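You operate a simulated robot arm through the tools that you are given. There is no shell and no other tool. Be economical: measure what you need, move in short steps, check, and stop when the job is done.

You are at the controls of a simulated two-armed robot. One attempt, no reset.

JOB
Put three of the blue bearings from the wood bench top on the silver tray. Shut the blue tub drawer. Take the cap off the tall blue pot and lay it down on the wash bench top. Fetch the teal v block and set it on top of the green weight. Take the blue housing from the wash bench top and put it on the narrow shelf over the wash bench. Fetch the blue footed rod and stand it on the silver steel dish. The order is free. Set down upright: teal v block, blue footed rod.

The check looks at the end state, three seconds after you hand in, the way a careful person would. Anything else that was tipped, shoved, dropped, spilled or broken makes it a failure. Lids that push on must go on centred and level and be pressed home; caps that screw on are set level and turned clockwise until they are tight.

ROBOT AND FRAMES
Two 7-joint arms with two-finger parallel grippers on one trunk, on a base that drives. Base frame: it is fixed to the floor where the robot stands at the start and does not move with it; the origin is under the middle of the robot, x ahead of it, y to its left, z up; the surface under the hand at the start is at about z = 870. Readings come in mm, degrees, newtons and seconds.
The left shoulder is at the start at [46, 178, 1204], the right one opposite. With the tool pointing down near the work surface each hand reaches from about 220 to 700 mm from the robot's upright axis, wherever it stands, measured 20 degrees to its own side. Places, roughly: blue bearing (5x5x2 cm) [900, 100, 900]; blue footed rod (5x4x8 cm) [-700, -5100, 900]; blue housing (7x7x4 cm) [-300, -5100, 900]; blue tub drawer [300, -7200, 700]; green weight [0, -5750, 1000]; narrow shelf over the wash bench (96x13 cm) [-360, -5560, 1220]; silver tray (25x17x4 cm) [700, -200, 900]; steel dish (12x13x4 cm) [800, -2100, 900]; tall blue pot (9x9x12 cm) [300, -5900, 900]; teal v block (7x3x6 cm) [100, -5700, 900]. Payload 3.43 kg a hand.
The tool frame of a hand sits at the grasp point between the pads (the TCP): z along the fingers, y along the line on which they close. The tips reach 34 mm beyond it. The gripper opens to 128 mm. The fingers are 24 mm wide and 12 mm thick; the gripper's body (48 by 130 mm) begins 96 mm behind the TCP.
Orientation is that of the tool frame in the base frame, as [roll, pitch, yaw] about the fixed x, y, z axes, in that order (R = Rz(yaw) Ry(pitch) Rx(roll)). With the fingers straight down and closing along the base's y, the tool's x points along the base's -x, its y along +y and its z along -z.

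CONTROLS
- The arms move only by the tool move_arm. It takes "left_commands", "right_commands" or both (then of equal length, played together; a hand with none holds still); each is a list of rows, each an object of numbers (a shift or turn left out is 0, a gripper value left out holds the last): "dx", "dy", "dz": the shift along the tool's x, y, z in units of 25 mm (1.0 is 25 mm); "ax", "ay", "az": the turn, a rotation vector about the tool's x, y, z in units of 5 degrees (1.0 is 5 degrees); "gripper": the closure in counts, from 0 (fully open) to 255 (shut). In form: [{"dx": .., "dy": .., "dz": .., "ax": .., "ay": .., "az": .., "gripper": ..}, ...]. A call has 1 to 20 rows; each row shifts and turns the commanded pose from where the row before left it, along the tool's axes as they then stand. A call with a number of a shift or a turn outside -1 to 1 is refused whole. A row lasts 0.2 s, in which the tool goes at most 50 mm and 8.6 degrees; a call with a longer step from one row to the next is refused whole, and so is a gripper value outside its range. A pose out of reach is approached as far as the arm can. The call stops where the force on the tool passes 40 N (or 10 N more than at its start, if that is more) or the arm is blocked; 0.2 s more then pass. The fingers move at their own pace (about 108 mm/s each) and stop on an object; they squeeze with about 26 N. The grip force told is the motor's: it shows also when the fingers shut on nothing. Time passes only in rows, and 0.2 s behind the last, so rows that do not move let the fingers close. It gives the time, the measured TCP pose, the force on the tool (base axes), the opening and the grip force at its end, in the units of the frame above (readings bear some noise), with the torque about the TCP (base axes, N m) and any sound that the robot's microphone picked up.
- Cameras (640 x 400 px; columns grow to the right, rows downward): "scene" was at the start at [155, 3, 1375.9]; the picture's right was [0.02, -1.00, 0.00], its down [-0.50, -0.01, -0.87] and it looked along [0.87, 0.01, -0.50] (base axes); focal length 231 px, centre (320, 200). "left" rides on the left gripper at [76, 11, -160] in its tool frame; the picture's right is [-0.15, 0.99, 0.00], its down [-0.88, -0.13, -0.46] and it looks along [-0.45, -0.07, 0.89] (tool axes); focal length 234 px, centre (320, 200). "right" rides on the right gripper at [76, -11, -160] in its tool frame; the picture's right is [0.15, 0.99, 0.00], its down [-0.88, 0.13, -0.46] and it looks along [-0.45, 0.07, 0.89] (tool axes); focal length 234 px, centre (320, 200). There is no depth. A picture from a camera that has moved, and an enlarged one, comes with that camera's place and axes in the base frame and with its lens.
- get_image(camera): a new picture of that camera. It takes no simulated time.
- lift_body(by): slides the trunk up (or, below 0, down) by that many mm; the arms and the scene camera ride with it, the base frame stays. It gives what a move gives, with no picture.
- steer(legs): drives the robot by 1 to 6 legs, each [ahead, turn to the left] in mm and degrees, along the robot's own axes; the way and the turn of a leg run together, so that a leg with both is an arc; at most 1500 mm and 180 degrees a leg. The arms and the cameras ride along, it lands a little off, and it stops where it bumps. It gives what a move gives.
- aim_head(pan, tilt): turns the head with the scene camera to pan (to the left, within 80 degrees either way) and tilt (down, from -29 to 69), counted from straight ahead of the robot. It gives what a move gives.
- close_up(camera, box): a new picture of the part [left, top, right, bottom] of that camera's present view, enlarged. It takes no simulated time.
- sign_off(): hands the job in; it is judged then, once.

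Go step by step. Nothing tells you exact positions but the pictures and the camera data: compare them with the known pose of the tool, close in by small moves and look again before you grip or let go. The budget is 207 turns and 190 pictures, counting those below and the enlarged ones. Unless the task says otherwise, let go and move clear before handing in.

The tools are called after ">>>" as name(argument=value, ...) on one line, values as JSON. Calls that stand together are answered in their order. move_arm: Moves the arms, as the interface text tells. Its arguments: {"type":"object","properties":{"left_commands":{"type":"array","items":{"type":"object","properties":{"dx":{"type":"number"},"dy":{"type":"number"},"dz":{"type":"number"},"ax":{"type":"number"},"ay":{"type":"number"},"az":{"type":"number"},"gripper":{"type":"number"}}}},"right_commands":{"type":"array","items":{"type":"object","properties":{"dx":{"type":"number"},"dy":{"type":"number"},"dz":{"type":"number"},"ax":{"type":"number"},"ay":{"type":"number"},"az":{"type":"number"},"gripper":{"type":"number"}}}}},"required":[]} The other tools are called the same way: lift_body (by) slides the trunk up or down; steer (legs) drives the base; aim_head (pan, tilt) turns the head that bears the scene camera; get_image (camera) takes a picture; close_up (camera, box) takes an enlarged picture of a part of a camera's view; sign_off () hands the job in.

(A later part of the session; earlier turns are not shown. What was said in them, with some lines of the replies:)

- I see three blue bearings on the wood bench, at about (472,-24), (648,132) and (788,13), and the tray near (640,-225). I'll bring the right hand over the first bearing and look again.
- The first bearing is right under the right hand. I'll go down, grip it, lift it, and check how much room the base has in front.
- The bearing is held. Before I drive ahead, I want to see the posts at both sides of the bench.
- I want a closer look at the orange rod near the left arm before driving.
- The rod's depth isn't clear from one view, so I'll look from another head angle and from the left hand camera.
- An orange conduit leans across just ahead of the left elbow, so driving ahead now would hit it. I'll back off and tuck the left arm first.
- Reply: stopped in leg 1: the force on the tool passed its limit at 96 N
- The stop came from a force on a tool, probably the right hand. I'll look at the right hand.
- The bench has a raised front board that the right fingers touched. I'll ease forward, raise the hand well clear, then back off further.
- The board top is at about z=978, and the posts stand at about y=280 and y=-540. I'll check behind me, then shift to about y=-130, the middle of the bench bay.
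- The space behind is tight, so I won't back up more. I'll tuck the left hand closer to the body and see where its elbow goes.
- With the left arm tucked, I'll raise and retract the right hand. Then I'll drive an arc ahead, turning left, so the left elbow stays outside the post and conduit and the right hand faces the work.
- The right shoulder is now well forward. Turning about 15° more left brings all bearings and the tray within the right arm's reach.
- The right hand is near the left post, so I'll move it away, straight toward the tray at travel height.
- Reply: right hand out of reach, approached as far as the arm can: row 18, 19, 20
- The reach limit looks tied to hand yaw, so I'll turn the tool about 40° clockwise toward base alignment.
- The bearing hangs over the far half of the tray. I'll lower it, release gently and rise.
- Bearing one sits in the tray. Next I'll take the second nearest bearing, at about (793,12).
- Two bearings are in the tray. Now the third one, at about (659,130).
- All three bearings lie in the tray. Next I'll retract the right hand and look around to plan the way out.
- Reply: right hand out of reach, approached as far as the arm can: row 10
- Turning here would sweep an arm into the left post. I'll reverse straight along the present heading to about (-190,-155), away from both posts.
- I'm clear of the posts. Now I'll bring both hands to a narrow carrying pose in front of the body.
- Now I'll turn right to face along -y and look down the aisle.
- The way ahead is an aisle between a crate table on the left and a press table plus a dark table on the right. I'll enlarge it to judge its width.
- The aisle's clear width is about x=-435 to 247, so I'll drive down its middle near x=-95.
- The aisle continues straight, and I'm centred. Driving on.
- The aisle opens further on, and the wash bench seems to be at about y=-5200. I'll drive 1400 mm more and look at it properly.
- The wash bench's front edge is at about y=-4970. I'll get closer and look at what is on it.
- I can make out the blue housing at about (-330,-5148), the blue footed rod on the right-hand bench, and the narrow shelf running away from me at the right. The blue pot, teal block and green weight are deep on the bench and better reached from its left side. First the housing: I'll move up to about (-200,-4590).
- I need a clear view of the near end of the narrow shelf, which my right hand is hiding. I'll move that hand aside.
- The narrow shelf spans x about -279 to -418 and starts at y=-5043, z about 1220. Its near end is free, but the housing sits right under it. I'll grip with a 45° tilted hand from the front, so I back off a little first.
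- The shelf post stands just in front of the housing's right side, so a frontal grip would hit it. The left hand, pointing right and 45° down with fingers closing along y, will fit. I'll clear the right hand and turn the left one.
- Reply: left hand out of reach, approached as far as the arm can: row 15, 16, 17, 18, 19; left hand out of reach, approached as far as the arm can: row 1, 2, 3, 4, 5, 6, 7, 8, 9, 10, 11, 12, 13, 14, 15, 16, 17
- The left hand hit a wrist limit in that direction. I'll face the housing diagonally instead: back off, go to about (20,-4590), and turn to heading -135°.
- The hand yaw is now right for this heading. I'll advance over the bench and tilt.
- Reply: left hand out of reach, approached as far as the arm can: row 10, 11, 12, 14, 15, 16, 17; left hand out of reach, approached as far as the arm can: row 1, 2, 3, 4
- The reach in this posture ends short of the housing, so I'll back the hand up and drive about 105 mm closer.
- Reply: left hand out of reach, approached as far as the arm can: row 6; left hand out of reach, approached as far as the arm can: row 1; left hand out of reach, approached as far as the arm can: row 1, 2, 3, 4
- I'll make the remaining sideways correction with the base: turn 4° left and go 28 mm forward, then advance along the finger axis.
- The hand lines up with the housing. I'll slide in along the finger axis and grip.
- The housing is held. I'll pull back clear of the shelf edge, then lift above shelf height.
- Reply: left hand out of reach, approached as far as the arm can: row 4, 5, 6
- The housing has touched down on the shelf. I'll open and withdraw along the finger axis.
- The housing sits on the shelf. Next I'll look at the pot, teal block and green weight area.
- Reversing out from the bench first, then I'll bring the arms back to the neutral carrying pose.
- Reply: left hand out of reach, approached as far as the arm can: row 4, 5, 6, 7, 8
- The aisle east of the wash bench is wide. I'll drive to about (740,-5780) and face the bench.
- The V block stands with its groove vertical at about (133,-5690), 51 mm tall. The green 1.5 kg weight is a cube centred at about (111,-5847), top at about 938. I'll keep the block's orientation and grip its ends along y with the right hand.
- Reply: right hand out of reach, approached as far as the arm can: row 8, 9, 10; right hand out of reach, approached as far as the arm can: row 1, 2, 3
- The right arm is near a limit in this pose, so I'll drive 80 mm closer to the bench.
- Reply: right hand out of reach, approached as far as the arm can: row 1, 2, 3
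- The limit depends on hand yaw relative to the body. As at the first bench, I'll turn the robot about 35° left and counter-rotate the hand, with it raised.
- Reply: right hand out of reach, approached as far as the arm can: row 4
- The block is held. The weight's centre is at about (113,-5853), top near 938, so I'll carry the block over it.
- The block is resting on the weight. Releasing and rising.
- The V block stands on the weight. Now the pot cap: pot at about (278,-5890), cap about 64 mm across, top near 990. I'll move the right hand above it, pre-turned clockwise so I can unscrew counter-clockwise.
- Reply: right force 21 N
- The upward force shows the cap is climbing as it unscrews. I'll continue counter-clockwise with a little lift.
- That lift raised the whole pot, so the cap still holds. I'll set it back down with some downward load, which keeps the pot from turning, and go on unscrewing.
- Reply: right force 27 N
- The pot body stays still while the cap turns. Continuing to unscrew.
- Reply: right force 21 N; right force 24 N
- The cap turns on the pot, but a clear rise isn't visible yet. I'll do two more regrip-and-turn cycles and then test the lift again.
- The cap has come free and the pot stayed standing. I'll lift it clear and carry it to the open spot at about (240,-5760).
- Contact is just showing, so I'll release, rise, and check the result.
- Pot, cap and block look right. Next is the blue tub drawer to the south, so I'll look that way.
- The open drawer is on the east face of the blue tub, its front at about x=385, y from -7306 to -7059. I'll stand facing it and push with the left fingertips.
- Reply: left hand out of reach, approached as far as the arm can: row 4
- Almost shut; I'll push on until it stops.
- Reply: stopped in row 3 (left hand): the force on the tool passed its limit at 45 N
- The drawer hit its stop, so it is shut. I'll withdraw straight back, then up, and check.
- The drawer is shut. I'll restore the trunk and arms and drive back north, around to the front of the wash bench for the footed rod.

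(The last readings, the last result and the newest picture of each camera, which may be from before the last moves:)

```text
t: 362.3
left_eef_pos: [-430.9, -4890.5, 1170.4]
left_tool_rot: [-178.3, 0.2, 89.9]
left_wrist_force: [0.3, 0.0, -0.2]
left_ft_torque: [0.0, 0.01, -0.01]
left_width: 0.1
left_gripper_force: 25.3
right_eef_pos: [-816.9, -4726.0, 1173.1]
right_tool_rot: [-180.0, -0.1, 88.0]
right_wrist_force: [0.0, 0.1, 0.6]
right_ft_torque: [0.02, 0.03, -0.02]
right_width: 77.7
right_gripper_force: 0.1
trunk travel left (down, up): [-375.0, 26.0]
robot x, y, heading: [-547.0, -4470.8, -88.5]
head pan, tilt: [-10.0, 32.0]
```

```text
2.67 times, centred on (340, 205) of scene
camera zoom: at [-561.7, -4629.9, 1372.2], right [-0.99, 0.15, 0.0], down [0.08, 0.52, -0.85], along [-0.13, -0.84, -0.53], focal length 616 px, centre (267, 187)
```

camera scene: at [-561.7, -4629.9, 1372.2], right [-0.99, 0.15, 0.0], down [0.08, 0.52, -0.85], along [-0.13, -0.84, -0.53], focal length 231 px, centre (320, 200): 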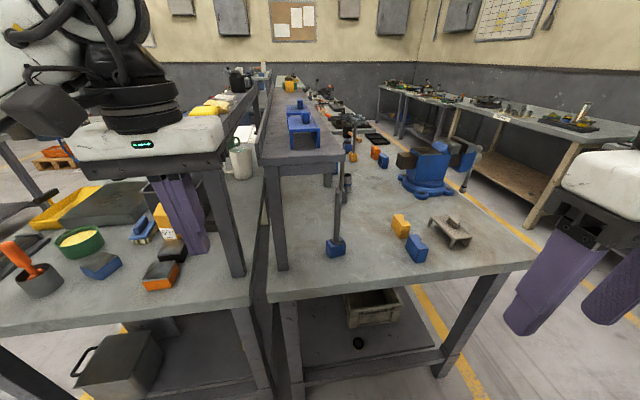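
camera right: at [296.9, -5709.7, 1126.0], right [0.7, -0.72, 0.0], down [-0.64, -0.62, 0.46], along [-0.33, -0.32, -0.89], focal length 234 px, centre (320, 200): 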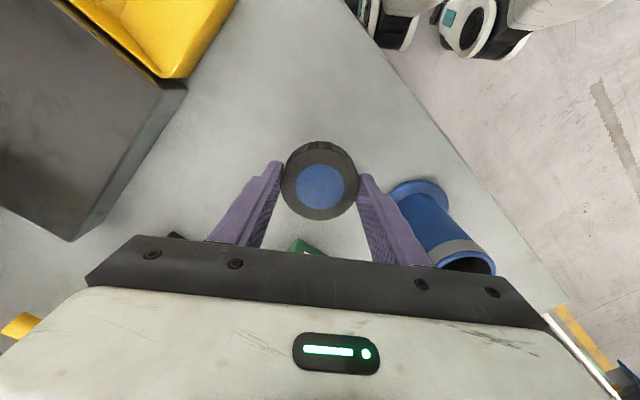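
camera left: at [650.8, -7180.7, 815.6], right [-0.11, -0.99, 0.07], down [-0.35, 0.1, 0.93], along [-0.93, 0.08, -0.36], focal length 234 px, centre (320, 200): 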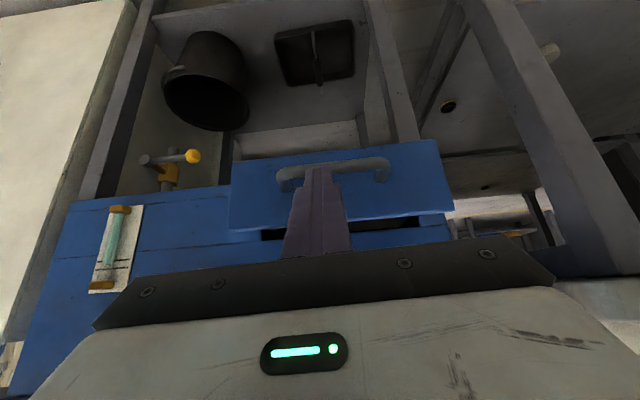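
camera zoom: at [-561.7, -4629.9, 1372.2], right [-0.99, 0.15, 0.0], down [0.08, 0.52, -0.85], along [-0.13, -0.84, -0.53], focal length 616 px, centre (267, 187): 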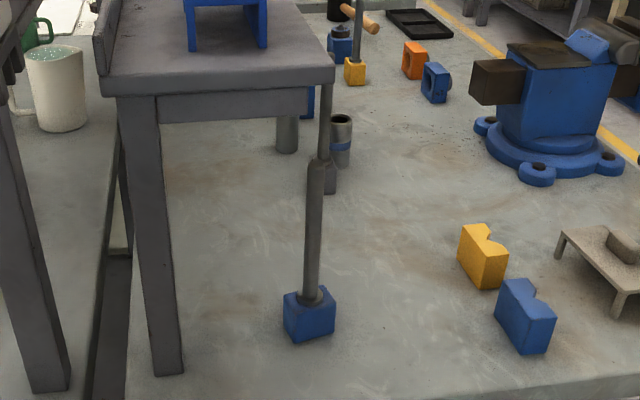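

The blue footed rod stands at about (-686,-5118), with the rod top near z=1084, just beside and below the second shelf. I'll take the rod itself with the right hand tilted 60° from the front, closing along x.

>>> move_arm(right_commands=[{"dx": -0.963, "dy": 0.785, "dz": 0.7, "gripper": 130}, {"dx": -0.963, "dy": 0.785, "dz": 0.7}, {"dx": -0.963, "dy": 0.785, "dz": 0.7}, {"dx": -0.963, "dy": 0.785, "dz": 0.7}, {"dx": -0.963, "dy": 0.785, "dz": 0.7}, {"dx": -0.963, "dy": 0.785, "dz": 0.7}, {"dx": -0.963, "dy": 0.785, "dz": 0.7}, {"ay": -1}, {"ay": -1}, {"ay": -1}, {"ay": -1}, {"ay": -1}, {"ay": -1}, {"ay": -1}, {"ay": -1}, {"ay": -1}, {"ay": -1}, {"ay": -1}, {"ay": -1}])

>>> get_image(camera="right")

```text
t: 366.3
left_eef_pos: [-430.0, -4889.6, 1170.1]
left_tool_rot: [-178.3, 0.1, 89.9]
left_wrist_force: [-0.3, -0.1, 0.7]
left_ft_torque: [0.03, 0.01, 0.05]
left_width: 0.1
left_gripper_force: 26.3
right_eef_pos: [-682.4, -4925.3, 1053.4]
right_tool_rot: [179.8, 60.2, 87.7]
right_wrist_force: [0.0, -0.1, -0.2]
right_ft_torque: [-0.02, 0.01, -0.02]
right_width: 62.6
right_gripper_force: 0.0
right hand out of reach, approached as far as the arm can: row 17, 18, 19
trunk travel left (down, up): [-375.0, 26.0]
robot x, y, heading: [-549.2, -4470.7, -88.6]
head pan, tilt: [-10.0, 32.0]
```

```text
54 pictures are left
camera right: at [-686.4, -4750.5, 1065.7], right [0.99, 0.04, -0.13], down [0.13, -0.05, 0.99], along [0.03, -1.0, -0.05], focal length 234 px, centre (320, 200)
```

right: 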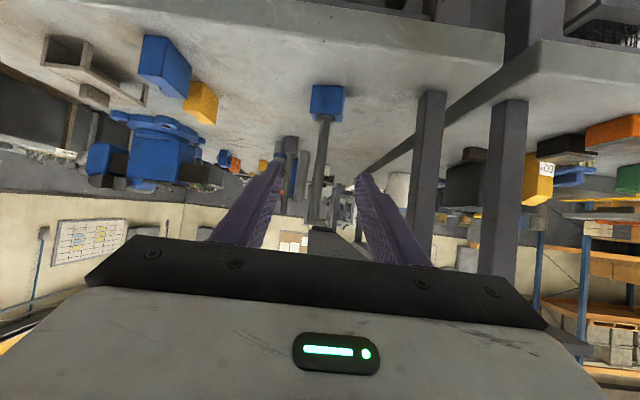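

>>> move_arm(right_commands=[{"dx": -0.17, "dz": 0.98, "dy": 0.04}, {"dx": -0.17, "dz": 0.98, "dy": 0.04}, {"dx": -0.17, "dz": 0.98, "dy": 0.04}, {"dx": -0.17, "dz": 0.98, "dy": 0.04}, {"dx": -0.17, "dz": 0.98, "dy": 0.04}, {}])

>>> get_image(camera="right")

>>> close_up(camera="scene", box=[260, 130, 420, 280])

```text
t: 367.7
left_eef_pos: [-429.8, -4890.1, 1169.8]
left_tool_rot: [-178.2, 0.2, 89.9]
left_wrist_force: [0.6, -0.4, 1.2]
left_ft_torque: [-0.03, 0.02, 0.0]
left_width: 0.0
left_gripper_force: 26.6
right_eef_pos: [-699.0, -5039.5, 1021.4]
right_tool_rot: [179.9, 59.9, 88.0]
right_wrist_force: [-0.3, -0.3, 0.3]
right_ft_torque: [0.01, 0.01, 0.02]
right_width: 62.6
right_gripper_force: 0.0
right hand out of reach, approached as far as the arm can: row 3, 4, 5
trunk travel left (down, up): [-375.0, 26.0]
robot x, y, heading: [-545.6, -4468.2, -88.5]
head pan, tilt: [-10.0, 32.0]
```

```text
53 pictures are left
camera right: at [-704.1, -4865.2, 1032.8], right [0.99, 0.04, -0.13], down [0.13, -0.05, 0.99], along [0.03, -1.0, -0.05], focal length 234 px, centre (320, 200)
```

right: 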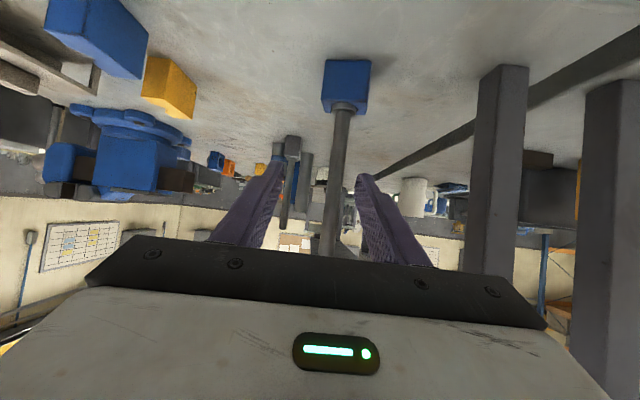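

```text
2.67 times, centred on (340, 205) of scene
camera zoom: at [-561.7, -4629.8, 1372.3], right [-0.99, 0.15, 0.0], down [0.08, 0.52, -0.85], along [-0.13, -0.84, -0.53], focal length 616 px, centre (267, 187)
```

zoom: 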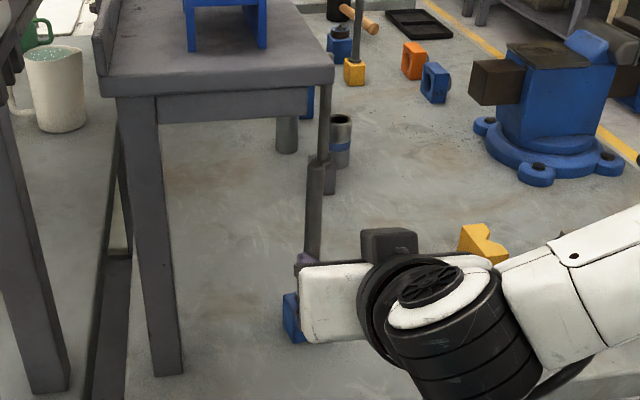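

The arm is at its forward limit, so I'll correct sideways and let the base bring the hand to the rod.

>>> move_arm(right_commands=[{"dz": -1}, {"dz": -1}, {"dy": 0.6, "dx": 0.4}, {"dx": 0.4}, {}])

>>> steer(legs=[[70, 0]])

>>> get_image(camera="right")

```text
t: 368.9
left_eef_pos: [-431.3, -4889.9, 1170.7]
left_tool_rot: [-178.3, 0.1, 89.9]
left_wrist_force: [0.0, -0.4, 0.1]
left_ft_torque: [0.03, 0.03, 0.01]
left_width: 0.1
left_gripper_force: 26.2
right_eef_pos: [-686.9, -4986.0, 1030.8]
right_tool_rot: [179.8, 60.0, 87.9]
right_wrist_force: [0.3, 0.0, -0.8]
right_ft_torque: [-0.01, 0.01, 0.03]
right_width: 62.5
right_gripper_force: 0.0
right hand out of reach, approached as far as the arm can: row 4
trunk travel left (down, up): [-375.0, 26.0]
robot x, y, heading: [-551.4, -4474.4, -88.8]
head pan, tilt: [-10.0, 32.0]
```

```text
t: 369.9
left_eef_pos: [-429.5, -4960.3, 1170.2]
left_tool_rot: [-178.3, 0.2, 89.8]
left_wrist_force: [0.1, -1.5, 0.2]
left_ft_torque: [0.07, 0.01, 0.01]
left_width: 0.0
left_gripper_force: 26.3
right_eef_pos: [-684.6, -5057.1, 1031.0]
right_tool_rot: [179.9, 59.9, 88.1]
right_wrist_force: [0.6, -0.1, -0.4]
right_ft_torque: [-0.01, -0.01, 0.02]
right_width: 62.8
right_gripper_force: 0.0
trunk travel left (down, up): [-375.0, 26.0]
robot x, y, heading: [-544.5, -4538.0, -88.6]
head pan, tilt: [-10.0, 32.0]
```

```text
51 pictures are left
camera right: at [-689.8, -4881.6, 1043.2], right [0.99, 0.04, -0.13], down [0.13, -0.05, 0.99], along [0.03, -1.0, -0.06], focal length 234 px, centre (320, 200)
```

right: 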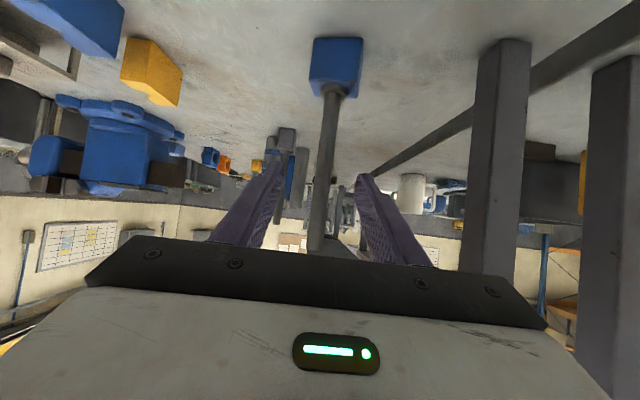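

>>> steer(legs=[[35, 0]])

>>> move_arm(right_commands=[{"dz": 0.5}, {"dz": 0.5}, {}])

>>> get_image(camera="right")

>>> close_up(camera="scene", box=[260, 130, 420, 310])

```text
t: 370.8
left_eef_pos: [-426.5, -4994.7, 1169.8]
left_tool_rot: [-178.3, -0.1, 89.7]
left_wrist_force: [0.8, -0.8, -0.7]
left_ft_torque: [0.03, 0.0, 0.01]
left_width: 0.1
left_gripper_force: 26.3
right_eef_pos: [-683.7, -5091.8, 1030.4]
right_tool_rot: [179.8, 59.9, 88.0]
right_wrist_force: [-0.9, -0.1, -0.3]
right_ft_torque: [-0.03, 0.04, 0.02]
right_width: 63.0
right_gripper_force: 0.0
trunk travel left (down, up): [-375.0, 26.0]
robot x, y, heading: [-545.7, -4577.8, -88.7]
head pan, tilt: [-10.0, 32.0]
```

```text
t: 371.6
left_eef_pos: [-428.4, -4994.5, 1169.4]
left_tool_rot: [-178.3, 0.0, 89.9]
left_wrist_force: [0.0, 0.4, 0.4]
left_ft_torque: [0.0, 0.0, -0.03]
left_width: 0.0
left_gripper_force: 25.7
right_eef_pos: [-689.4, -5111.3, 1021.3]
right_tool_rot: [179.7, 59.9, 88.1]
right_wrist_force: [-0.1, 0.0, 0.8]
right_ft_torque: [0.01, 0.01, 0.0]
right_width: 62.6
right_gripper_force: 0.0
right hand out of reach, approached as far as the arm can: row 1, 2
trunk travel left (down, up): [-375.0, 26.0]
robot x, y, heading: [-546.1, -4572.1, -88.7]
head pan, tilt: [-10.0, 32.0]
```

```text
50 pictures are left
camera right: at [-695.2, -4936.7, 1034.5], right [0.99, 0.04, -0.12], down [0.13, -0.05, 0.99], along [0.03, -1.0, -0.06], focal length 234 px, centre (320, 200)
```

right: 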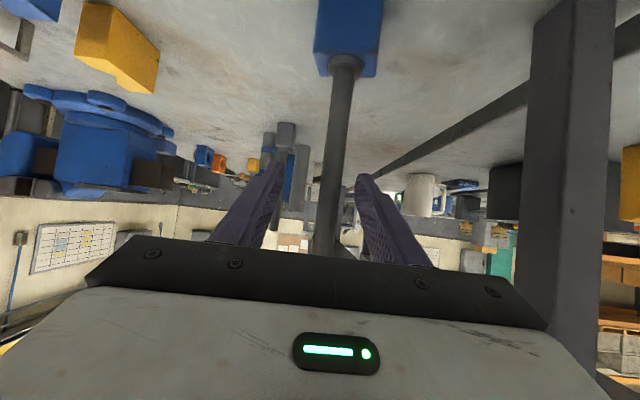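

```text
2.22 times, centred on (340, 220) of scene
camera zoom: at [-559.3, -4733.9, 1372.3], right [-0.99, 0.15, 0.0], down [0.08, 0.52, -0.85], along [-0.13, -0.84, -0.53], focal length 514 px, centre (276, 156)
```

zoom: 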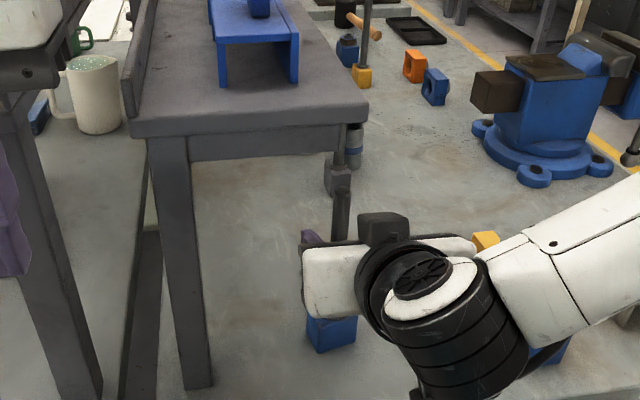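

>>> move_arm(right_commands=[{"dy": 0.2, "dz": -0.1}, {"dy": 0.2, "dz": -0.1}, {}])

>>> get_image(camera="right")

```text
t: 372.4
left_eef_pos: [-427.7, -4994.8, 1170.4]
left_tool_rot: [-178.3, 0.1, 89.9]
left_wrist_force: [-0.1, -0.9, 0.0]
left_ft_torque: [-0.01, -0.01, 0.0]
left_width: 0.2
left_gripper_force: 26.1
right_eef_pos: [-685.5, -5107.5, 1028.2]
right_tool_rot: [179.8, 59.8, 87.9]
right_wrist_force: [-0.2, -0.5, -0.9]
right_ft_torque: [0.01, -0.03, 0.0]
right_width: 62.7
right_gripper_force: 0.0
right hand out of reach, approached as far as the arm can: row 1, 2
trunk travel left (down, up): [-375.0, 26.0]
robot x, y, heading: [-545.6, -4577.6, -88.7]
head pan, tilt: [-10.0, 32.0]
```

```text
48 pictures are left
camera right: at [-691.1, -4933.1, 1040.6], right [0.99, 0.04, -0.12], down [0.13, -0.05, 0.99], along [0.04, -1.0, -0.06], focal length 234 px, centre (320, 200)
```

right: 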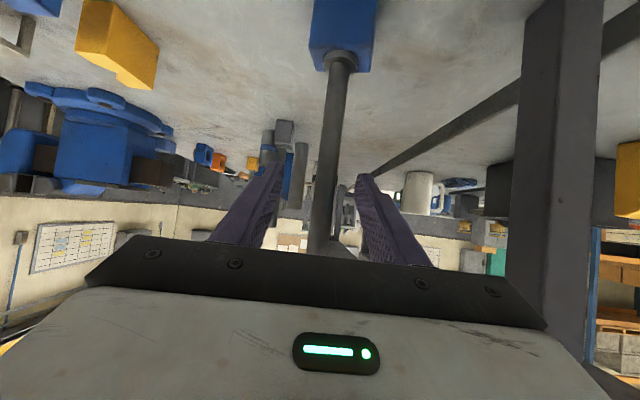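

>>> steer(legs=[[0, 0.8]])

>>> get_image(camera="right")

```text
t: 373.1
left_eef_pos: [-421.3, -4991.7, 1170.4]
left_tool_rot: [-178.2, 0.1, 90.7]
left_wrist_force: [0.0, 0.0, -0.2]
left_ft_torque: [0.03, 0.0, 0.01]
left_width: 0.3
left_gripper_force: 25.5
right_eef_pos: [-677.9, -5109.1, 1028.4]
right_tool_rot: [179.8, 59.9, 88.9]
right_wrist_force: [-0.8, 0.5, -0.4]
right_ft_torque: [-0.02, -0.02, -0.01]
right_width: 62.8
right_gripper_force: 0.1
trunk travel left (down, up): [-375.0, 26.0]
robot x, y, heading: [-545.4, -4577.0, -88.1]
head pan, tilt: [-10.0, 32.0]
```

```text
47 pictures are left
camera right: at [-686.2, -4935.2, 1040.6], right [0.99, 0.06, -0.12], down [0.13, -0.05, 0.99], along [0.05, -1.0, -0.06], focal length 234 px, centre (320, 200)
```

right: 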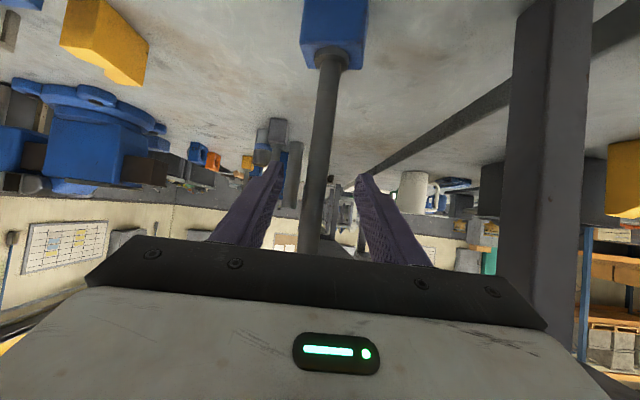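

The rod is centred between the fingers. Gripping now.

>>> move_arm(right_commands=[{"gripper": 180}, {"gripper": 200}, {"gripper": 215}, {"gripper": 255}, {"gripper": 255}, {}])

>>> get_image(camera="right")

```text
t: 374.5
left_eef_pos: [-423.2, -4992.3, 1169.5]
left_tool_rot: [-178.2, 0.0, 90.7]
left_wrist_force: [-0.3, 0.4, 0.6]
left_ft_torque: [0.02, 0.0, -0.01]
left_width: 0.1
left_gripper_force: 25.6
right_eef_pos: [-679.5, -5109.8, 1028.4]
right_tool_rot: [179.8, 59.9, 88.7]
right_wrist_force: [-3.5, -0.6, -0.2]
right_ft_torque: [-0.08, 0.46, -0.1]
right_width: 16.6
right_gripper_force: 25.9
trunk travel left (down, up): [-375.0, 26.0]
robot x, y, heading: [-545.2, -4575.2, -87.7]
head pan, tilt: [-10.0, 32.0]
```

```text
46 pictures are left
camera right: at [-686.8, -4935.2, 1040.5], right [0.99, 0.05, -0.12], down [0.13, -0.05, 0.99], along [0.05, -1.0, -0.06], focal length 234 px, centre (320, 200)
```

right: 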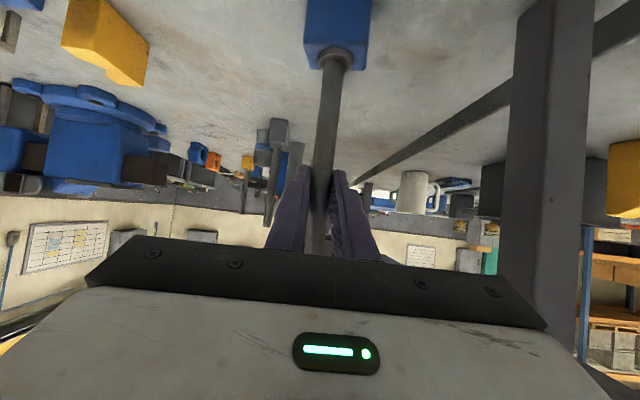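

>>> move_arm(right_commands=[{"dx": -0.6, "dz": -0.35}, {"dx": -0.6, "dz": -0.35}, {"dx": 0.5, "dz": -0.87}, {"dx": 0.5, "dz": -0.87}, {"dx": 0.5, "dz": -0.87}, {"dx": 0.5, "dz": -0.87}, {}])

>>> get_image(camera="scene")

```text
t: 376.1
left_eef_pos: [-422.2, -4992.4, 1170.5]
left_tool_rot: [-178.4, 0.1, 90.7]
left_wrist_force: [-0.7, 0.5, -0.1]
left_ft_torque: [-0.03, 0.01, -0.02]
left_width: 0.0
left_gripper_force: 25.6
right_eef_pos: [-671.2, -5030.2, 1061.8]
right_tool_rot: [179.8, 59.8, 88.7]
right_wrist_force: [-0.7, 0.0, -8.6]
right_ft_torque: [0.06, 0.0, -0.03]
right_width: 16.5
right_gripper_force: 25.8
right hand out of reach, approached as far as the arm can: row 6
trunk travel left (down, up): [-375.0, 26.0]
robot x, y, heading: [-547.5, -4574.2, -87.8]
head pan, tilt: [-10.0, 32.0]
```

```text
45 pictures are left
camera scene: at [-557.3, -4734.6, 1372.2], right [-0.99, 0.14, 0.0], down [0.07, 0.53, -0.85], along [-0.12, -0.84, -0.53], focal length 231 px, centre (320, 200)
```

scene: 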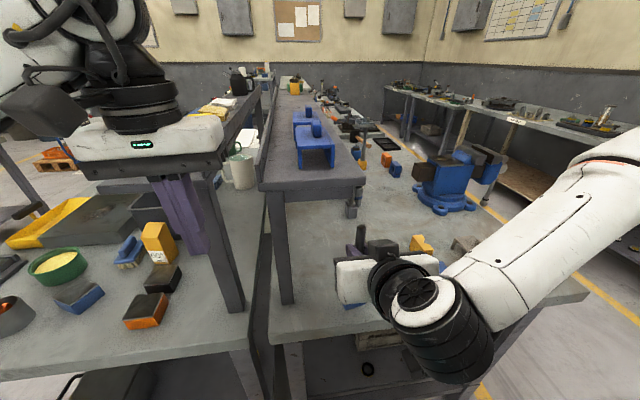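

The rod is held. I'll back away and drive around to the east side of the crate table, where the dish should be.

>>> steer(legs=[[-330, 0], [0, 88], [900, 0], [900, 0], [0, 90]])

>>> aim_head(pan=15, tilt=20)

>>> get_image(camera="scene")

```text
t: 394.6
left_eef_pos: [1177.5, -3841.2, 1170.1]
left_tool_rot: [-178.3, 0.1, -92.9]
left_wrist_force: [-0.3, -0.4, 0.5]
left_ft_torque: [-0.01, -0.02, 0.01]
left_width: 0.2
left_gripper_force: 25.9
right_eef_pos: [1428.4, -3817.2, 1062.2]
right_tool_rot: [179.8, 59.8, -94.9]
right_wrist_force: [0.0, -1.3, -7.7]
right_ft_torque: [-0.08, -0.01, 0.03]
right_width: 16.5
right_gripper_force: 25.9
trunk travel left (down, up): [-375.0, 26.0]
robot x, y, heading: [1275.9, -4263.1, 88.5]
head pan, tilt: [-10.0, 32.0]
```

```text
t: 395.5
left_eef_pos: [1177.9, -3840.9, 1168.5]
left_tool_rot: [-178.3, 0.1, -92.9]
left_wrist_force: [1.2, -0.1, 1.1]
left_ft_torque: [0.01, -0.03, 0.04]
left_width: 0.2
left_gripper_force: 25.7
right_eef_pos: [1429.9, -3817.0, 1061.2]
right_tool_rot: [179.8, 59.8, -94.8]
right_wrist_force: [-0.4, 0.7, -7.4]
right_ft_torque: [-0.05, -0.04, -0.02]
right_width: 16.5
right_gripper_force: 25.5
trunk travel left (down, up): [-375.0, 26.0]
robot x, y, heading: [1273.5, -4266.6, 88.5]
head pan, tilt: [15.0, 20.0]
```

```text
44 pictures are left
camera scene: at [1253.9, -4104.4, 1391.3], right [0.97, 0.23, 0.0], down [0.08, -0.33, -0.94], along [-0.22, 0.91, -0.34], focal length 231 px, centre (320, 200)
```

scene: 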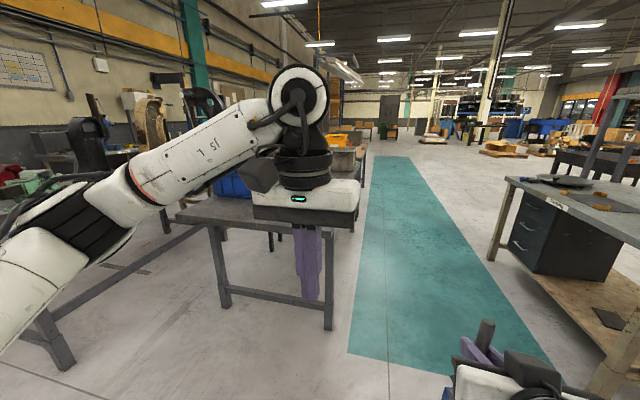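

>>> steer(legs=[[0, -2], [1080, 0], [1080, 0]])

>>> aim_head(pan=75, tilt=28)

>>> get_image(camera="scene")

```text
t: 406.4
left_eef_pos: [1322.2, -1721.1, 1169.6]
left_tool_rot: [-178.3, 0.2, -95.1]
left_wrist_force: [-0.6, 1.0, 0.1]
left_ft_torque: [-0.02, -0.03, 0.01]
left_width: 0.0
left_gripper_force: 26.3
right_eef_pos: [1574.9, -1707.7, 1061.6]
right_tool_rot: [179.9, 59.8, -96.9]
right_wrist_force: [-0.2, -0.2, -7.4]
right_ft_torque: [-0.06, -0.05, -0.01]
right_width: 16.5
right_gripper_force: 26.3
trunk travel left (down, up): [-375.0, 26.0]
robot x, y, heading: [1404.3, -2148.1, 86.5]
head pan, tilt: [15.0, 20.0]
```

```text
t: 407.7
left_eef_pos: [1321.6, -1721.4, 1169.5]
left_tool_rot: [-178.3, 0.0, -95.1]
left_wrist_force: [-0.4, 0.9, 0.1]
left_ft_torque: [-0.01, 0.01, 0.01]
left_width: 0.0
left_gripper_force: 26.6
right_eef_pos: [1574.4, -1709.0, 1061.7]
right_tool_rot: [179.9, 59.9, -97.0]
right_wrist_force: [0.1, 0.7, -8.0]
right_ft_torque: [-0.07, 0.0, -0.03]
right_width: 16.2
right_gripper_force: 26.7
trunk travel left (down, up): [-375.0, 26.0]
robot x, y, heading: [1402.5, -2144.8, 86.2]
head pan, tilt: [75.0, 28.0]
```

```text
43 pictures are left
camera scene: at [1320.2, -2049.9, 1378.5], right [0.32, 0.95, 0.0], down [0.44, -0.15, -0.88], along [-0.84, 0.28, -0.47], focal length 231 px, centre (320, 200)
```

scene: 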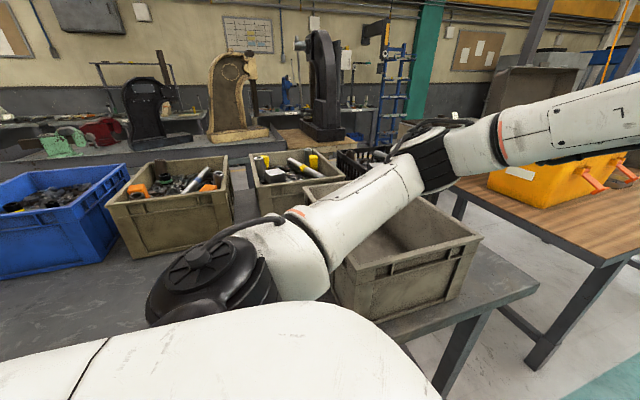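

The crates sit on the table's north part. Before turning toward it I'll raise the rod well above crate height.

>>> move_arm(right_commands=[{"dx": -0.87, "dz": -0.5}, {"dx": -0.87, "dz": -0.5}, {"dx": -0.87, "dz": -0.5}, {"dx": -0.87, "dz": -0.5}, {"dx": -0.87, "dz": -0.5}, {"dx": -0.87, "dz": -0.5}, {"dx": -0.87, "dz": -0.5}, {}])

>>> get_image(camera="right")

```text
t: 409.5
left_eef_pos: [1322.7, -1720.6, 1169.6]
left_tool_rot: [-178.2, 0.0, -95.1]
left_wrist_force: [0.3, -0.1, 0.0]
left_ft_torque: [0.01, -0.03, 0.0]
left_width: 0.0
left_gripper_force: 26.0
right_eef_pos: [1573.5, -1705.1, 1235.9]
right_tool_rot: [179.9, 59.7, -97.0]
right_wrist_force: [-0.2, 0.8, -8.6]
right_ft_torque: [-0.08, 0.0, 0.01]
right_width: 16.6
right_gripper_force: 25.8
trunk travel left (down, up): [-375.0, 26.0]
robot x, y, heading: [1407.3, -2149.7, 86.5]
head pan, tilt: [75.0, 28.0]
```

```text
42 pictures are left
camera right: at [1564.0, -1883.0, 1249.3], right [-0.99, 0.05, -0.13], down [-0.12, 0.07, 0.99], along [0.05, 1.0, -0.06], focal length 234 px, centre (320, 200)
```

right: 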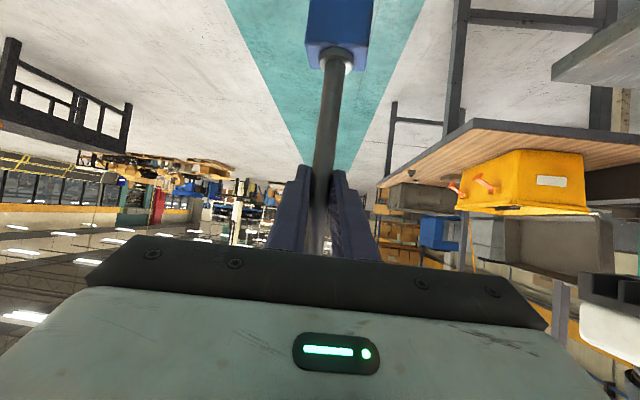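

>>> steer(legs=[[0, 93.5]])

>>> aim_head(pan=0, tilt=35)

>>> get_image(camera="scene")

```text
t: 413.8
left_eef_pos: [979.0, -2250.9, 1170.9]
left_tool_rot: [-178.4, 0.2, -2.4]
left_wrist_force: [0.3, 0.2, -0.1]
left_ft_torque: [0.01, 0.02, -0.01]
left_width: 0.1
left_gripper_force: 26.6
right_eef_pos: [950.3, -2000.8, 1236.7]
right_tool_rot: [179.8, 59.9, -4.4]
right_wrist_force: [0.2, 0.8, -7.5]
right_ft_torque: [0.02, -0.11, -0.01]
right_width: 16.4
right_gripper_force: 25.9
trunk travel left (down, up): [-375.0, 26.0]
robot x, y, heading: [1404.8, -2148.6, 178.8]
head pan, tilt: [75.0, 28.0]
```

```text
t: 415.3
left_eef_pos: [978.9, -2249.7, 1170.8]
left_tool_rot: [-178.3, 0.1, -2.3]
left_wrist_force: [0.1, -0.6, -1.2]
left_ft_torque: [-0.01, 0.0, -0.01]
left_width: 0.0
left_gripper_force: 26.1
right_eef_pos: [950.6, -2000.9, 1236.7]
right_tool_rot: [179.7, 59.7, -4.4]
right_wrist_force: [-0.5, 0.4, -8.2]
right_ft_torque: [-0.02, -0.1, 0.0]
right_width: 16.4
right_gripper_force: 26.1
trunk travel left (down, up): [-375.0, 26.0]
robot x, y, heading: [1406.0, -2148.1, 178.8]
head pan, tilt: [0.0, 35.0]
```

```text
41 pictures are left
camera scene: at [1243.1, -2146.9, 1367.5], right [0.02, 1.0, 0.0], down [0.57, -0.01, -0.82], along [-0.82, 0.01, -0.57], focal length 231 px, centre (320, 200)
```

scene: 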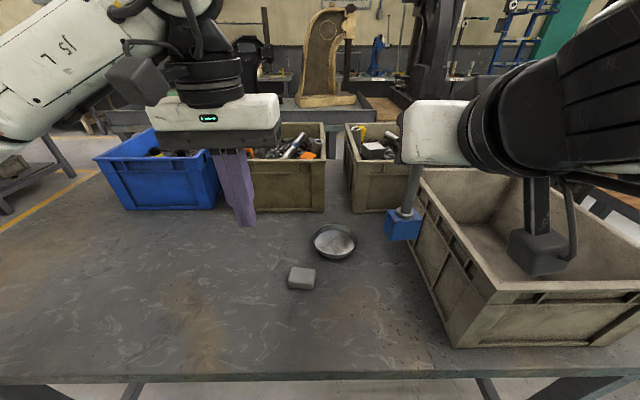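

The steel dish is at about (762,-2098), with clear space around it. I'll move 80 mm closer and turn 21° left so that it lies comfortably in front of the right arm.

>>> steer(legs=[[80, 0], [0, 21]])

>>> aim_head(pan=-15, tilt=38)

>>> get_image(camera="scene")

```text
t: 417.5
left_eef_pos: [964.3, -2396.7, 1170.9]
left_tool_rot: [-178.3, 0.1, 18.8]
left_wrist_force: [-0.6, -0.6, -0.6]
left_ft_torque: [-0.01, 0.0, 0.0]
left_width: 0.2
left_gripper_force: 26.1
right_eef_pos: [847.1, -2171.7, 1236.0]
right_tool_rot: [179.9, 59.7, 16.8]
right_wrist_force: [0.2, 0.1, -8.2]
right_ft_torque: [0.03, -0.07, -0.01]
right_width: 16.5
right_gripper_force: 25.7
trunk travel left (down, up): [-375.0, 26.0]
robot x, y, heading: [1317.8, -2143.4, -159.7]
head pan, tilt: [0.0, 35.0]
```

```text
t: 418.2
left_eef_pos: [963.5, -2395.0, 1170.6]
left_tool_rot: [-178.3, 0.1, 18.7]
left_wrist_force: [-0.8, 0.4, 0.5]
left_ft_torque: [0.01, 0.01, 0.03]
left_width: 0.0
left_gripper_force: 26.5
right_eef_pos: [847.7, -2170.8, 1236.2]
right_tool_rot: [179.9, 59.7, 16.8]
right_wrist_force: [-0.3, 0.7, -7.5]
right_ft_torque: [0.02, -0.07, 0.0]
right_width: 16.4
right_gripper_force: 25.9
trunk travel left (down, up): [-375.0, 26.0]
robot x, y, heading: [1322.8, -2146.7, -159.9]
head pan, tilt: [-15.0, 38.0]
```

```text
40 pictures are left
camera scene: at [1169.4, -2180.2, 1362.9], right [-0.09, 1.0, 0.0], down [0.61, 0.06, -0.79], along [-0.78, -0.07, -0.62], focal length 231 px, centre (320, 200)
```

scene: 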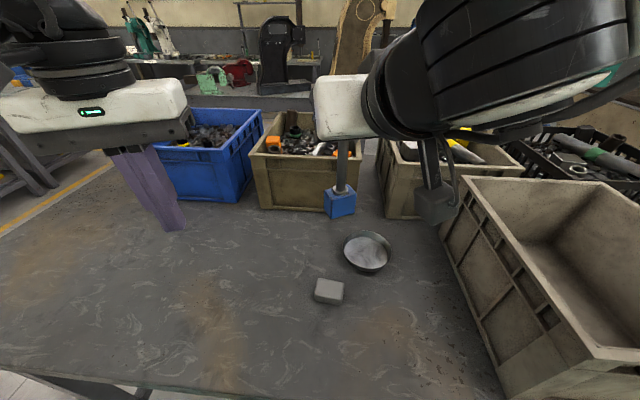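

>>> move_arm(right_commands=[{"dy": -0.72, "dx": -0.13, "dz": 0.23}, {"dy": -0.72, "dx": -0.13, "dz": 0.23}, {"dy": -0.72, "dx": -0.13, "dz": 0.23}, {"dy": -0.72, "dx": -0.13, "dz": 0.23}, {"dy": -0.74, "dx": -0.13, "dz": 0.23}, {"dx": 0.87, "dz": 0.5}, {"dx": 0.87, "dz": 0.5}, {"dx": 0.87, "dz": 0.5}, {"dx": 0.87, "dz": 0.5}, {}])

>>> close_up(camera="scene", box=[300, 160, 440, 300])

>>> get_image(camera="right")

```text
t: 420.4
left_eef_pos: [964.8, -2394.8, 1170.9]
left_tool_rot: [-178.3, 0.1, 18.7]
left_wrist_force: [0.4, 0.2, 0.8]
left_ft_torque: [0.03, 0.03, -0.03]
left_width: 0.1
left_gripper_force: 26.2
right_eef_pos: [794.6, -2096.4, 1133.8]
right_tool_rot: [179.8, 59.8, 16.7]
right_wrist_force: [0.2, -0.1, -8.0]
right_ft_torque: [0.04, -0.09, -0.03]
right_width: 16.6
right_gripper_force: 26.0
trunk travel left (down, up): [-375.0, 26.0]
robot x, y, heading: [1325.2, -2150.0, -160.0]
head pan, tilt: [-15.0, 38.0]
```

```text
2.86 times, centred on (370, 230) of scene
camera zoom: at [1169.6, -2180.1, 1363.0], right [-0.09, 1.0, 0.0], down [0.61, 0.06, -0.79], along [-0.78, -0.07, -0.62], focal length 660 px, centre (177, 114)
```

zoom: 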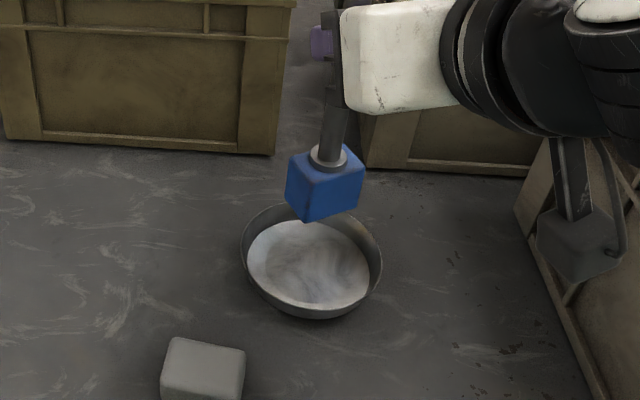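

```text
38 pictures are left
camera right: at [958.7, -2035.3, 1147.0], right [0.36, -0.93, -0.12], down [-0.01, -0.14, 0.99], along [-0.93, -0.35, -0.06], focal length 234 px, centre (320, 200)
```

right: 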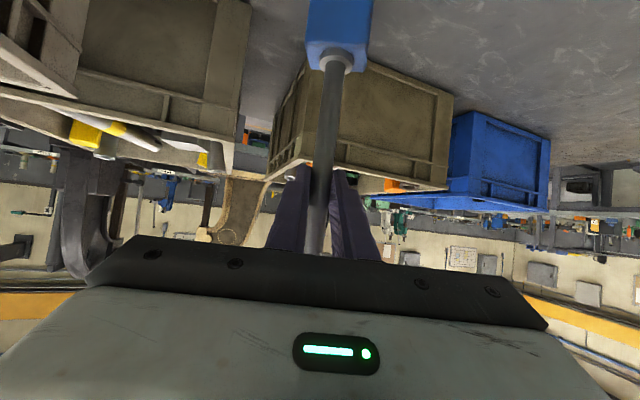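

>>> move_arm(right_commands=[{"dy": -0.37, "dx": -0.34, "dz": 0.59}, {"dx": 0.87, "dz": 0.5}, {"dx": 0.87, "dz": 0.5}, {"dx": 0.52, "dz": 0.3}, {}])

>>> close_up(camera="scene", box=[300, 160, 440, 300])

```text
t: 421.6
left_eef_pos: [963.7, -2395.0, 1170.1]
left_tool_rot: [-178.3, 0.1, 18.7]
left_wrist_force: [-0.1, 0.0, -0.2]
left_ft_torque: [0.03, -0.01, -0.02]
left_width: 0.0
left_gripper_force: 25.4
right_eef_pos: [772.1, -2089.7, 1069.1]
right_tool_rot: [179.7, 59.7, 16.8]
right_wrist_force: [0.1, -0.2, -7.3]
right_ft_torque: [0.0, -0.09, -0.01]
right_width: 16.7
right_gripper_force: 25.8
trunk travel left (down, up): [-375.0, 26.0]
robot x, y, heading: [1323.5, -2147.8, -160.1]
head pan, tilt: [-15.0, 38.0]
```

```text
2.86 times, centred on (370, 230) of scene
camera zoom: at [1169.4, -2180.0, 1362.9], right [-0.09, 1.0, 0.0], down [0.61, 0.06, -0.79], along [-0.78, -0.07, -0.62], focal length 660 px, centre (177, 114)
```

zoom: 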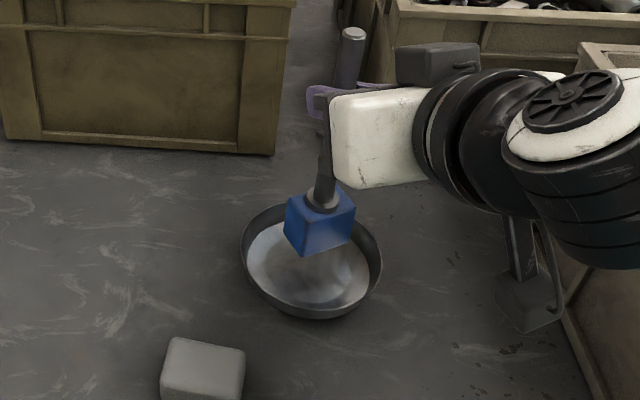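

>>> move_arm(right_commands=[{"dx": 0.5, "dz": 0.29}, {"dx": 0.5, "dz": 0.29}, {}])

>>> move_arm(right_commands=[{"dx": 0.13, "dz": 0.075}, {"dx": 0.13, "dz": 0.075}, {}])

>>> close_up(camera="scene", box=[320, 190, 410, 280])

```text
t: 422.4
left_eef_pos: [964.9, -2396.5, 1171.0]
left_tool_rot: [-178.3, 0.2, 18.7]
left_wrist_force: [-0.1, -0.1, 0.7]
left_ft_torque: [0.02, 0.0, 0.02]
left_width: 0.0
left_gripper_force: 26.3
right_eef_pos: [772.4, -2089.6, 1041.8]
right_tool_rot: [179.9, 60.0, 16.9]
right_wrist_force: [0.6, -1.2, -0.5]
right_ft_torque: [0.02, -0.04, 0.03]
right_width: 16.7
right_gripper_force: 26.0
trunk travel left (down, up): [-375.0, 26.0]
robot x, y, heading: [1323.0, -2148.3, -159.6]
head pan, tilt: [-15.0, 38.0]
```

```text
t: 423.2
left_eef_pos: [965.7, -2395.8, 1171.4]
left_tool_rot: [-178.3, 0.2, 18.7]
left_wrist_force: [-0.5, 0.0, -0.4]
left_ft_torque: [0.03, 0.0, -0.05]
left_width: 0.0
left_gripper_force: 26.0
right_eef_pos: [771.8, -2089.2, 1037.1]
right_tool_rot: [179.9, 60.2, 16.8]
right_wrist_force: [-1.5, 1.8, 16.5]
right_ft_torque: [-0.05, 0.33, 0.03]
right_width: 16.7
right_gripper_force: 25.8
trunk travel left (down, up): [-375.0, 26.0]
robot x, y, heading: [1325.7, -2148.6, -159.6]
head pan, tilt: [-15.0, 38.0]
```

```text
4.44 times, centred on (365, 235) of scene
camera zoom: at [1171.4, -2180.2, 1363.3], right [-0.09, 1.0, 0.0], down [0.61, 0.06, -0.79], along [-0.79, -0.07, -0.61], focal length 1027 px, centre (120, 44)
```

zoom: 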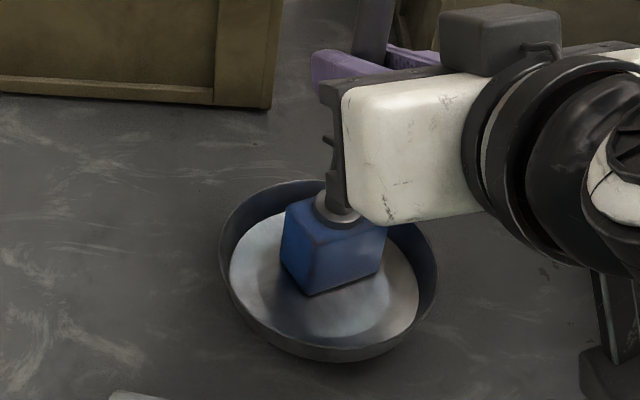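

The foot stands on the dish floor. I'll unload the pressure, open, and withdraw along the finger axis.

>>> move_arm(right_commands=[{"dx": -0.12, "dz": -0.07}, {}, {"gripper": 225}, {"gripper": 200}, {"gripper": 150}, {"gripper": 110}, {}])

>>> get_image(camera="right")

```text
t: 424.8
left_eef_pos: [965.5, -2395.9, 1169.6]
left_tool_rot: [-178.3, 0.3, 18.7]
left_wrist_force: [-0.2, 0.4, 0.2]
left_ft_torque: [0.0, 0.01, 0.03]
left_width: 0.0
left_gripper_force: 26.1
right_eef_pos: [773.3, -2090.0, 1038.1]
right_tool_rot: [179.9, 59.8, 16.8]
right_wrist_force: [0.7, -0.3, 0.4]
right_ft_torque: [0.02, -0.03, -0.01]
right_width: 73.0
right_gripper_force: 0.0
trunk travel left (down, up): [-375.0, 26.0]
robot x, y, heading: [1320.2, -2147.1, -159.9]
head pan, tilt: [-15.0, 38.0]
```

```text
35 pictures are left
camera right: at [937.3, -2029.4, 1050.6], right [0.36, -0.93, -0.13], down [-0.01, -0.14, 0.99], along [-0.93, -0.35, -0.06], focal length 234 px, centre (320, 200)
```

right: 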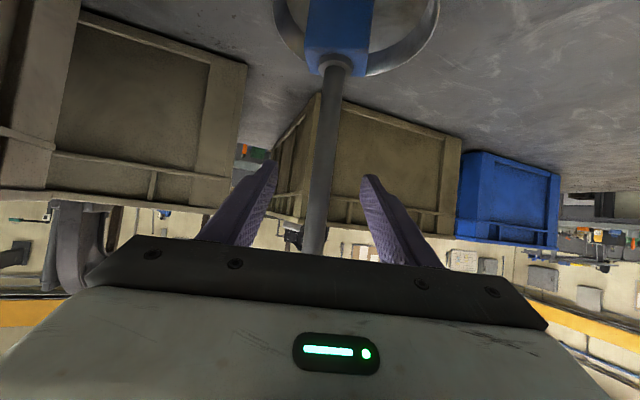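

>>> move_arm(right_commands=[{"dx": 0.3, "dz": -0.52}, {"dx": 0.3, "dz": -0.52}, {"dx": 0.5, "dz": -0.87}, {"dx": 0.5, "dz": -0.87}, {"dx": 0.5, "dz": -0.87}, {"dx": -0.87, "dz": -0.5}, {"dx": -0.87, "dz": -0.5}, {"dx": -0.87, "dz": -0.5}, {"dx": -0.87, "dz": -0.5}, {}])

>>> get_image(camera="scene")

```text
t: 427.0
left_eef_pos: [963.8, -2396.0, 1170.6]
left_tool_rot: [-178.3, 0.1, 18.8]
left_wrist_force: [0.1, 0.7, 0.5]
left_ft_torque: [0.03, 0.01, -0.04]
left_width: 0.5
left_gripper_force: 26.3
right_eef_pos: [793.0, -2090.9, 1127.9]
right_tool_rot: [179.8, 59.9, 16.9]
right_wrist_force: [0.2, 0.1, 0.2]
right_ft_torque: [-0.02, 0.01, 0.01]
right_width: 72.8
right_gripper_force: 0.0
right hand out of reach, approached as far as the arm can: row 2, 3, 4, 5, 6
trunk travel left (down, up): [-375.0, 26.0]
robot x, y, heading: [1321.2, -2149.0, -159.8]
head pan, tilt: [-15.0, 38.0]
```

```text
34 pictures are left
camera scene: at [1169.8, -2180.2, 1363.0], right [-0.09, 1.0, 0.0], down [0.61, 0.06, -0.79], along [-0.78, -0.07, -0.62], focal length 231 px, centre (320, 200)
```

scene: 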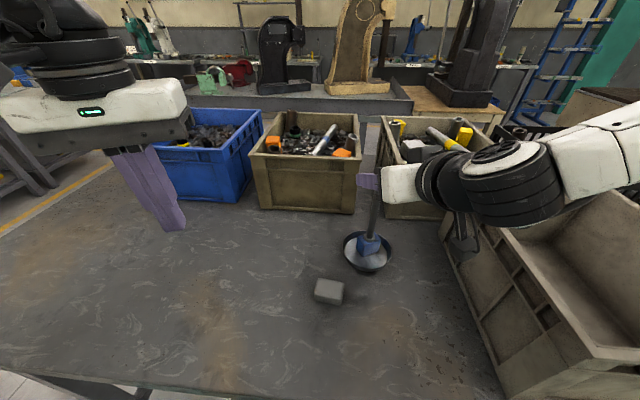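

>>> move_arm(right_commands=[{"dx": -0.87, "dz": -0.5}, {"dx": -0.87, "dz": -0.5}, {"dx": -0.87, "dz": -0.5}, {}])

>>> steer(legs=[[-250, 0]])

>>> aim_head(pan=-15, tilt=30)

>>> close_up(camera="scene", box=[270, 120, 430, 280])

```text
t: 428.0
left_eef_pos: [964.4, -2395.7, 1170.6]
left_tool_rot: [-178.2, 0.2, 18.7]
left_wrist_force: [-0.9, 0.1, 1.4]
left_ft_torque: [0.01, -0.03, -0.03]
left_width: 0.2
left_gripper_force: 26.0
right_eef_pos: [793.0, -2088.4, 1204.3]
right_tool_rot: [180.0, 59.8, 16.8]
right_wrist_force: [-0.9, -0.6, -0.1]
right_ft_torque: [-0.01, -0.01, 0.01]
right_width: 72.6
right_gripper_force: 0.1
trunk travel left (down, up): [-375.0, 26.0]
robot x, y, heading: [1322.2, -2147.6, -160.1]
head pan, tilt: [-15.0, 38.0]
```

```text
t: 429.8
left_eef_pos: [1194.1, -2308.8, 1169.7]
left_tool_rot: [-178.4, 0.3, 18.3]
left_wrist_force: [0.2, 0.2, -0.1]
left_ft_torque: [0.0, 0.01, -0.04]
left_width: 0.0
left_gripper_force: 25.9
right_eef_pos: [1024.2, -2001.4, 1203.5]
right_tool_rot: [179.8, 59.9, 16.3]
right_wrist_force: [0.1, -0.3, -0.6]
right_ft_torque: [0.03, -0.02, -0.01]
right_width: 73.0
right_gripper_force: 0.1
trunk travel left (down, up): [-375.0, 26.0]
robot x, y, heading: [1552.6, -2066.6, -160.2]
head pan, tilt: [-15.0, 38.0]
```

```text
t: 430.5
left_eef_pos: [1192.8, -2309.2, 1171.9]
left_tool_rot: [-178.2, 0.1, 18.3]
left_wrist_force: [-0.2, -0.2, 0.5]
left_ft_torque: [-0.01, -0.03, 0.0]
left_width: 0.0
left_gripper_force: 26.0
right_eef_pos: [1024.0, -2000.7, 1204.1]
right_tool_rot: [179.9, 59.8, 16.4]
right_wrist_force: [0.3, -0.1, -0.5]
right_ft_torque: [0.02, -0.03, 0.0]
right_width: 72.9
right_gripper_force: 0.0
trunk travel left (down, up): [-375.0, 26.0]
robot x, y, heading: [1551.8, -2062.5, -160.1]
head pan, tilt: [-15.0, 30.0]
```

```text
2.50 times, centred on (350, 200) of scene
camera zoom: at [1395.8, -2095.9, 1375.3], right [-0.08, 1.0, 0.0], down [0.5, 0.04, -0.87], along [-0.86, -0.07, -0.5], focal length 578 px, centre (245, 200)
```

zoom: 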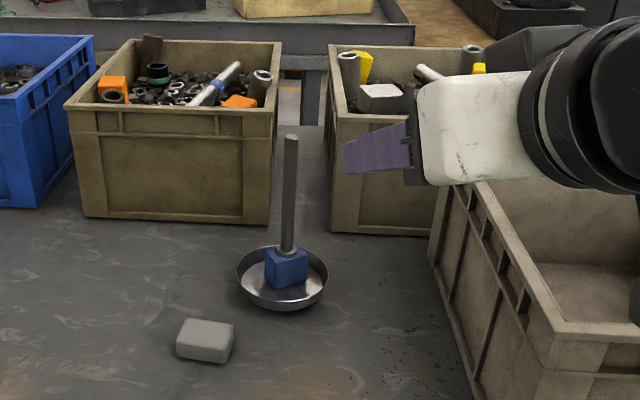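

Everything checks out: the rod stands upright in the dish, the drawer is shut, the cap is on the wash bench, the block is on the weight, the housing is on the shelf, and three bearings are in the tray. Both hands are clear, so I'm handing in.

>>> sign_off()

```text
The job is handed in.
```

I finished all six tasks and handed the job in; no result has come back from the check yet.

- **Bearings:** three blue bearings lie on the silver tray.
- **Drawer:** the blue tub drawer is pushed in against its stop.
- **Pot cap:** I unscrewed the cap and laid it on the wash bench top. The pot was lifted a few millimetres twice while I loosened the cap, and it stands upright now.
- **V block:** it stands on the green weight in the same orientation it had on the bench.
- **Housing:** it sits on the near end of the narrow shelf.
- **Footed rod:** it stands upright in the steel dish. I measured it at about 21 cm tall, while your list says 8 cm. I took it because its place and blue foot matched.

Early on, the right hand bumped the raised front board of the wood bench while I was reversing, at 96 N. Nothing looked moved afterwards.
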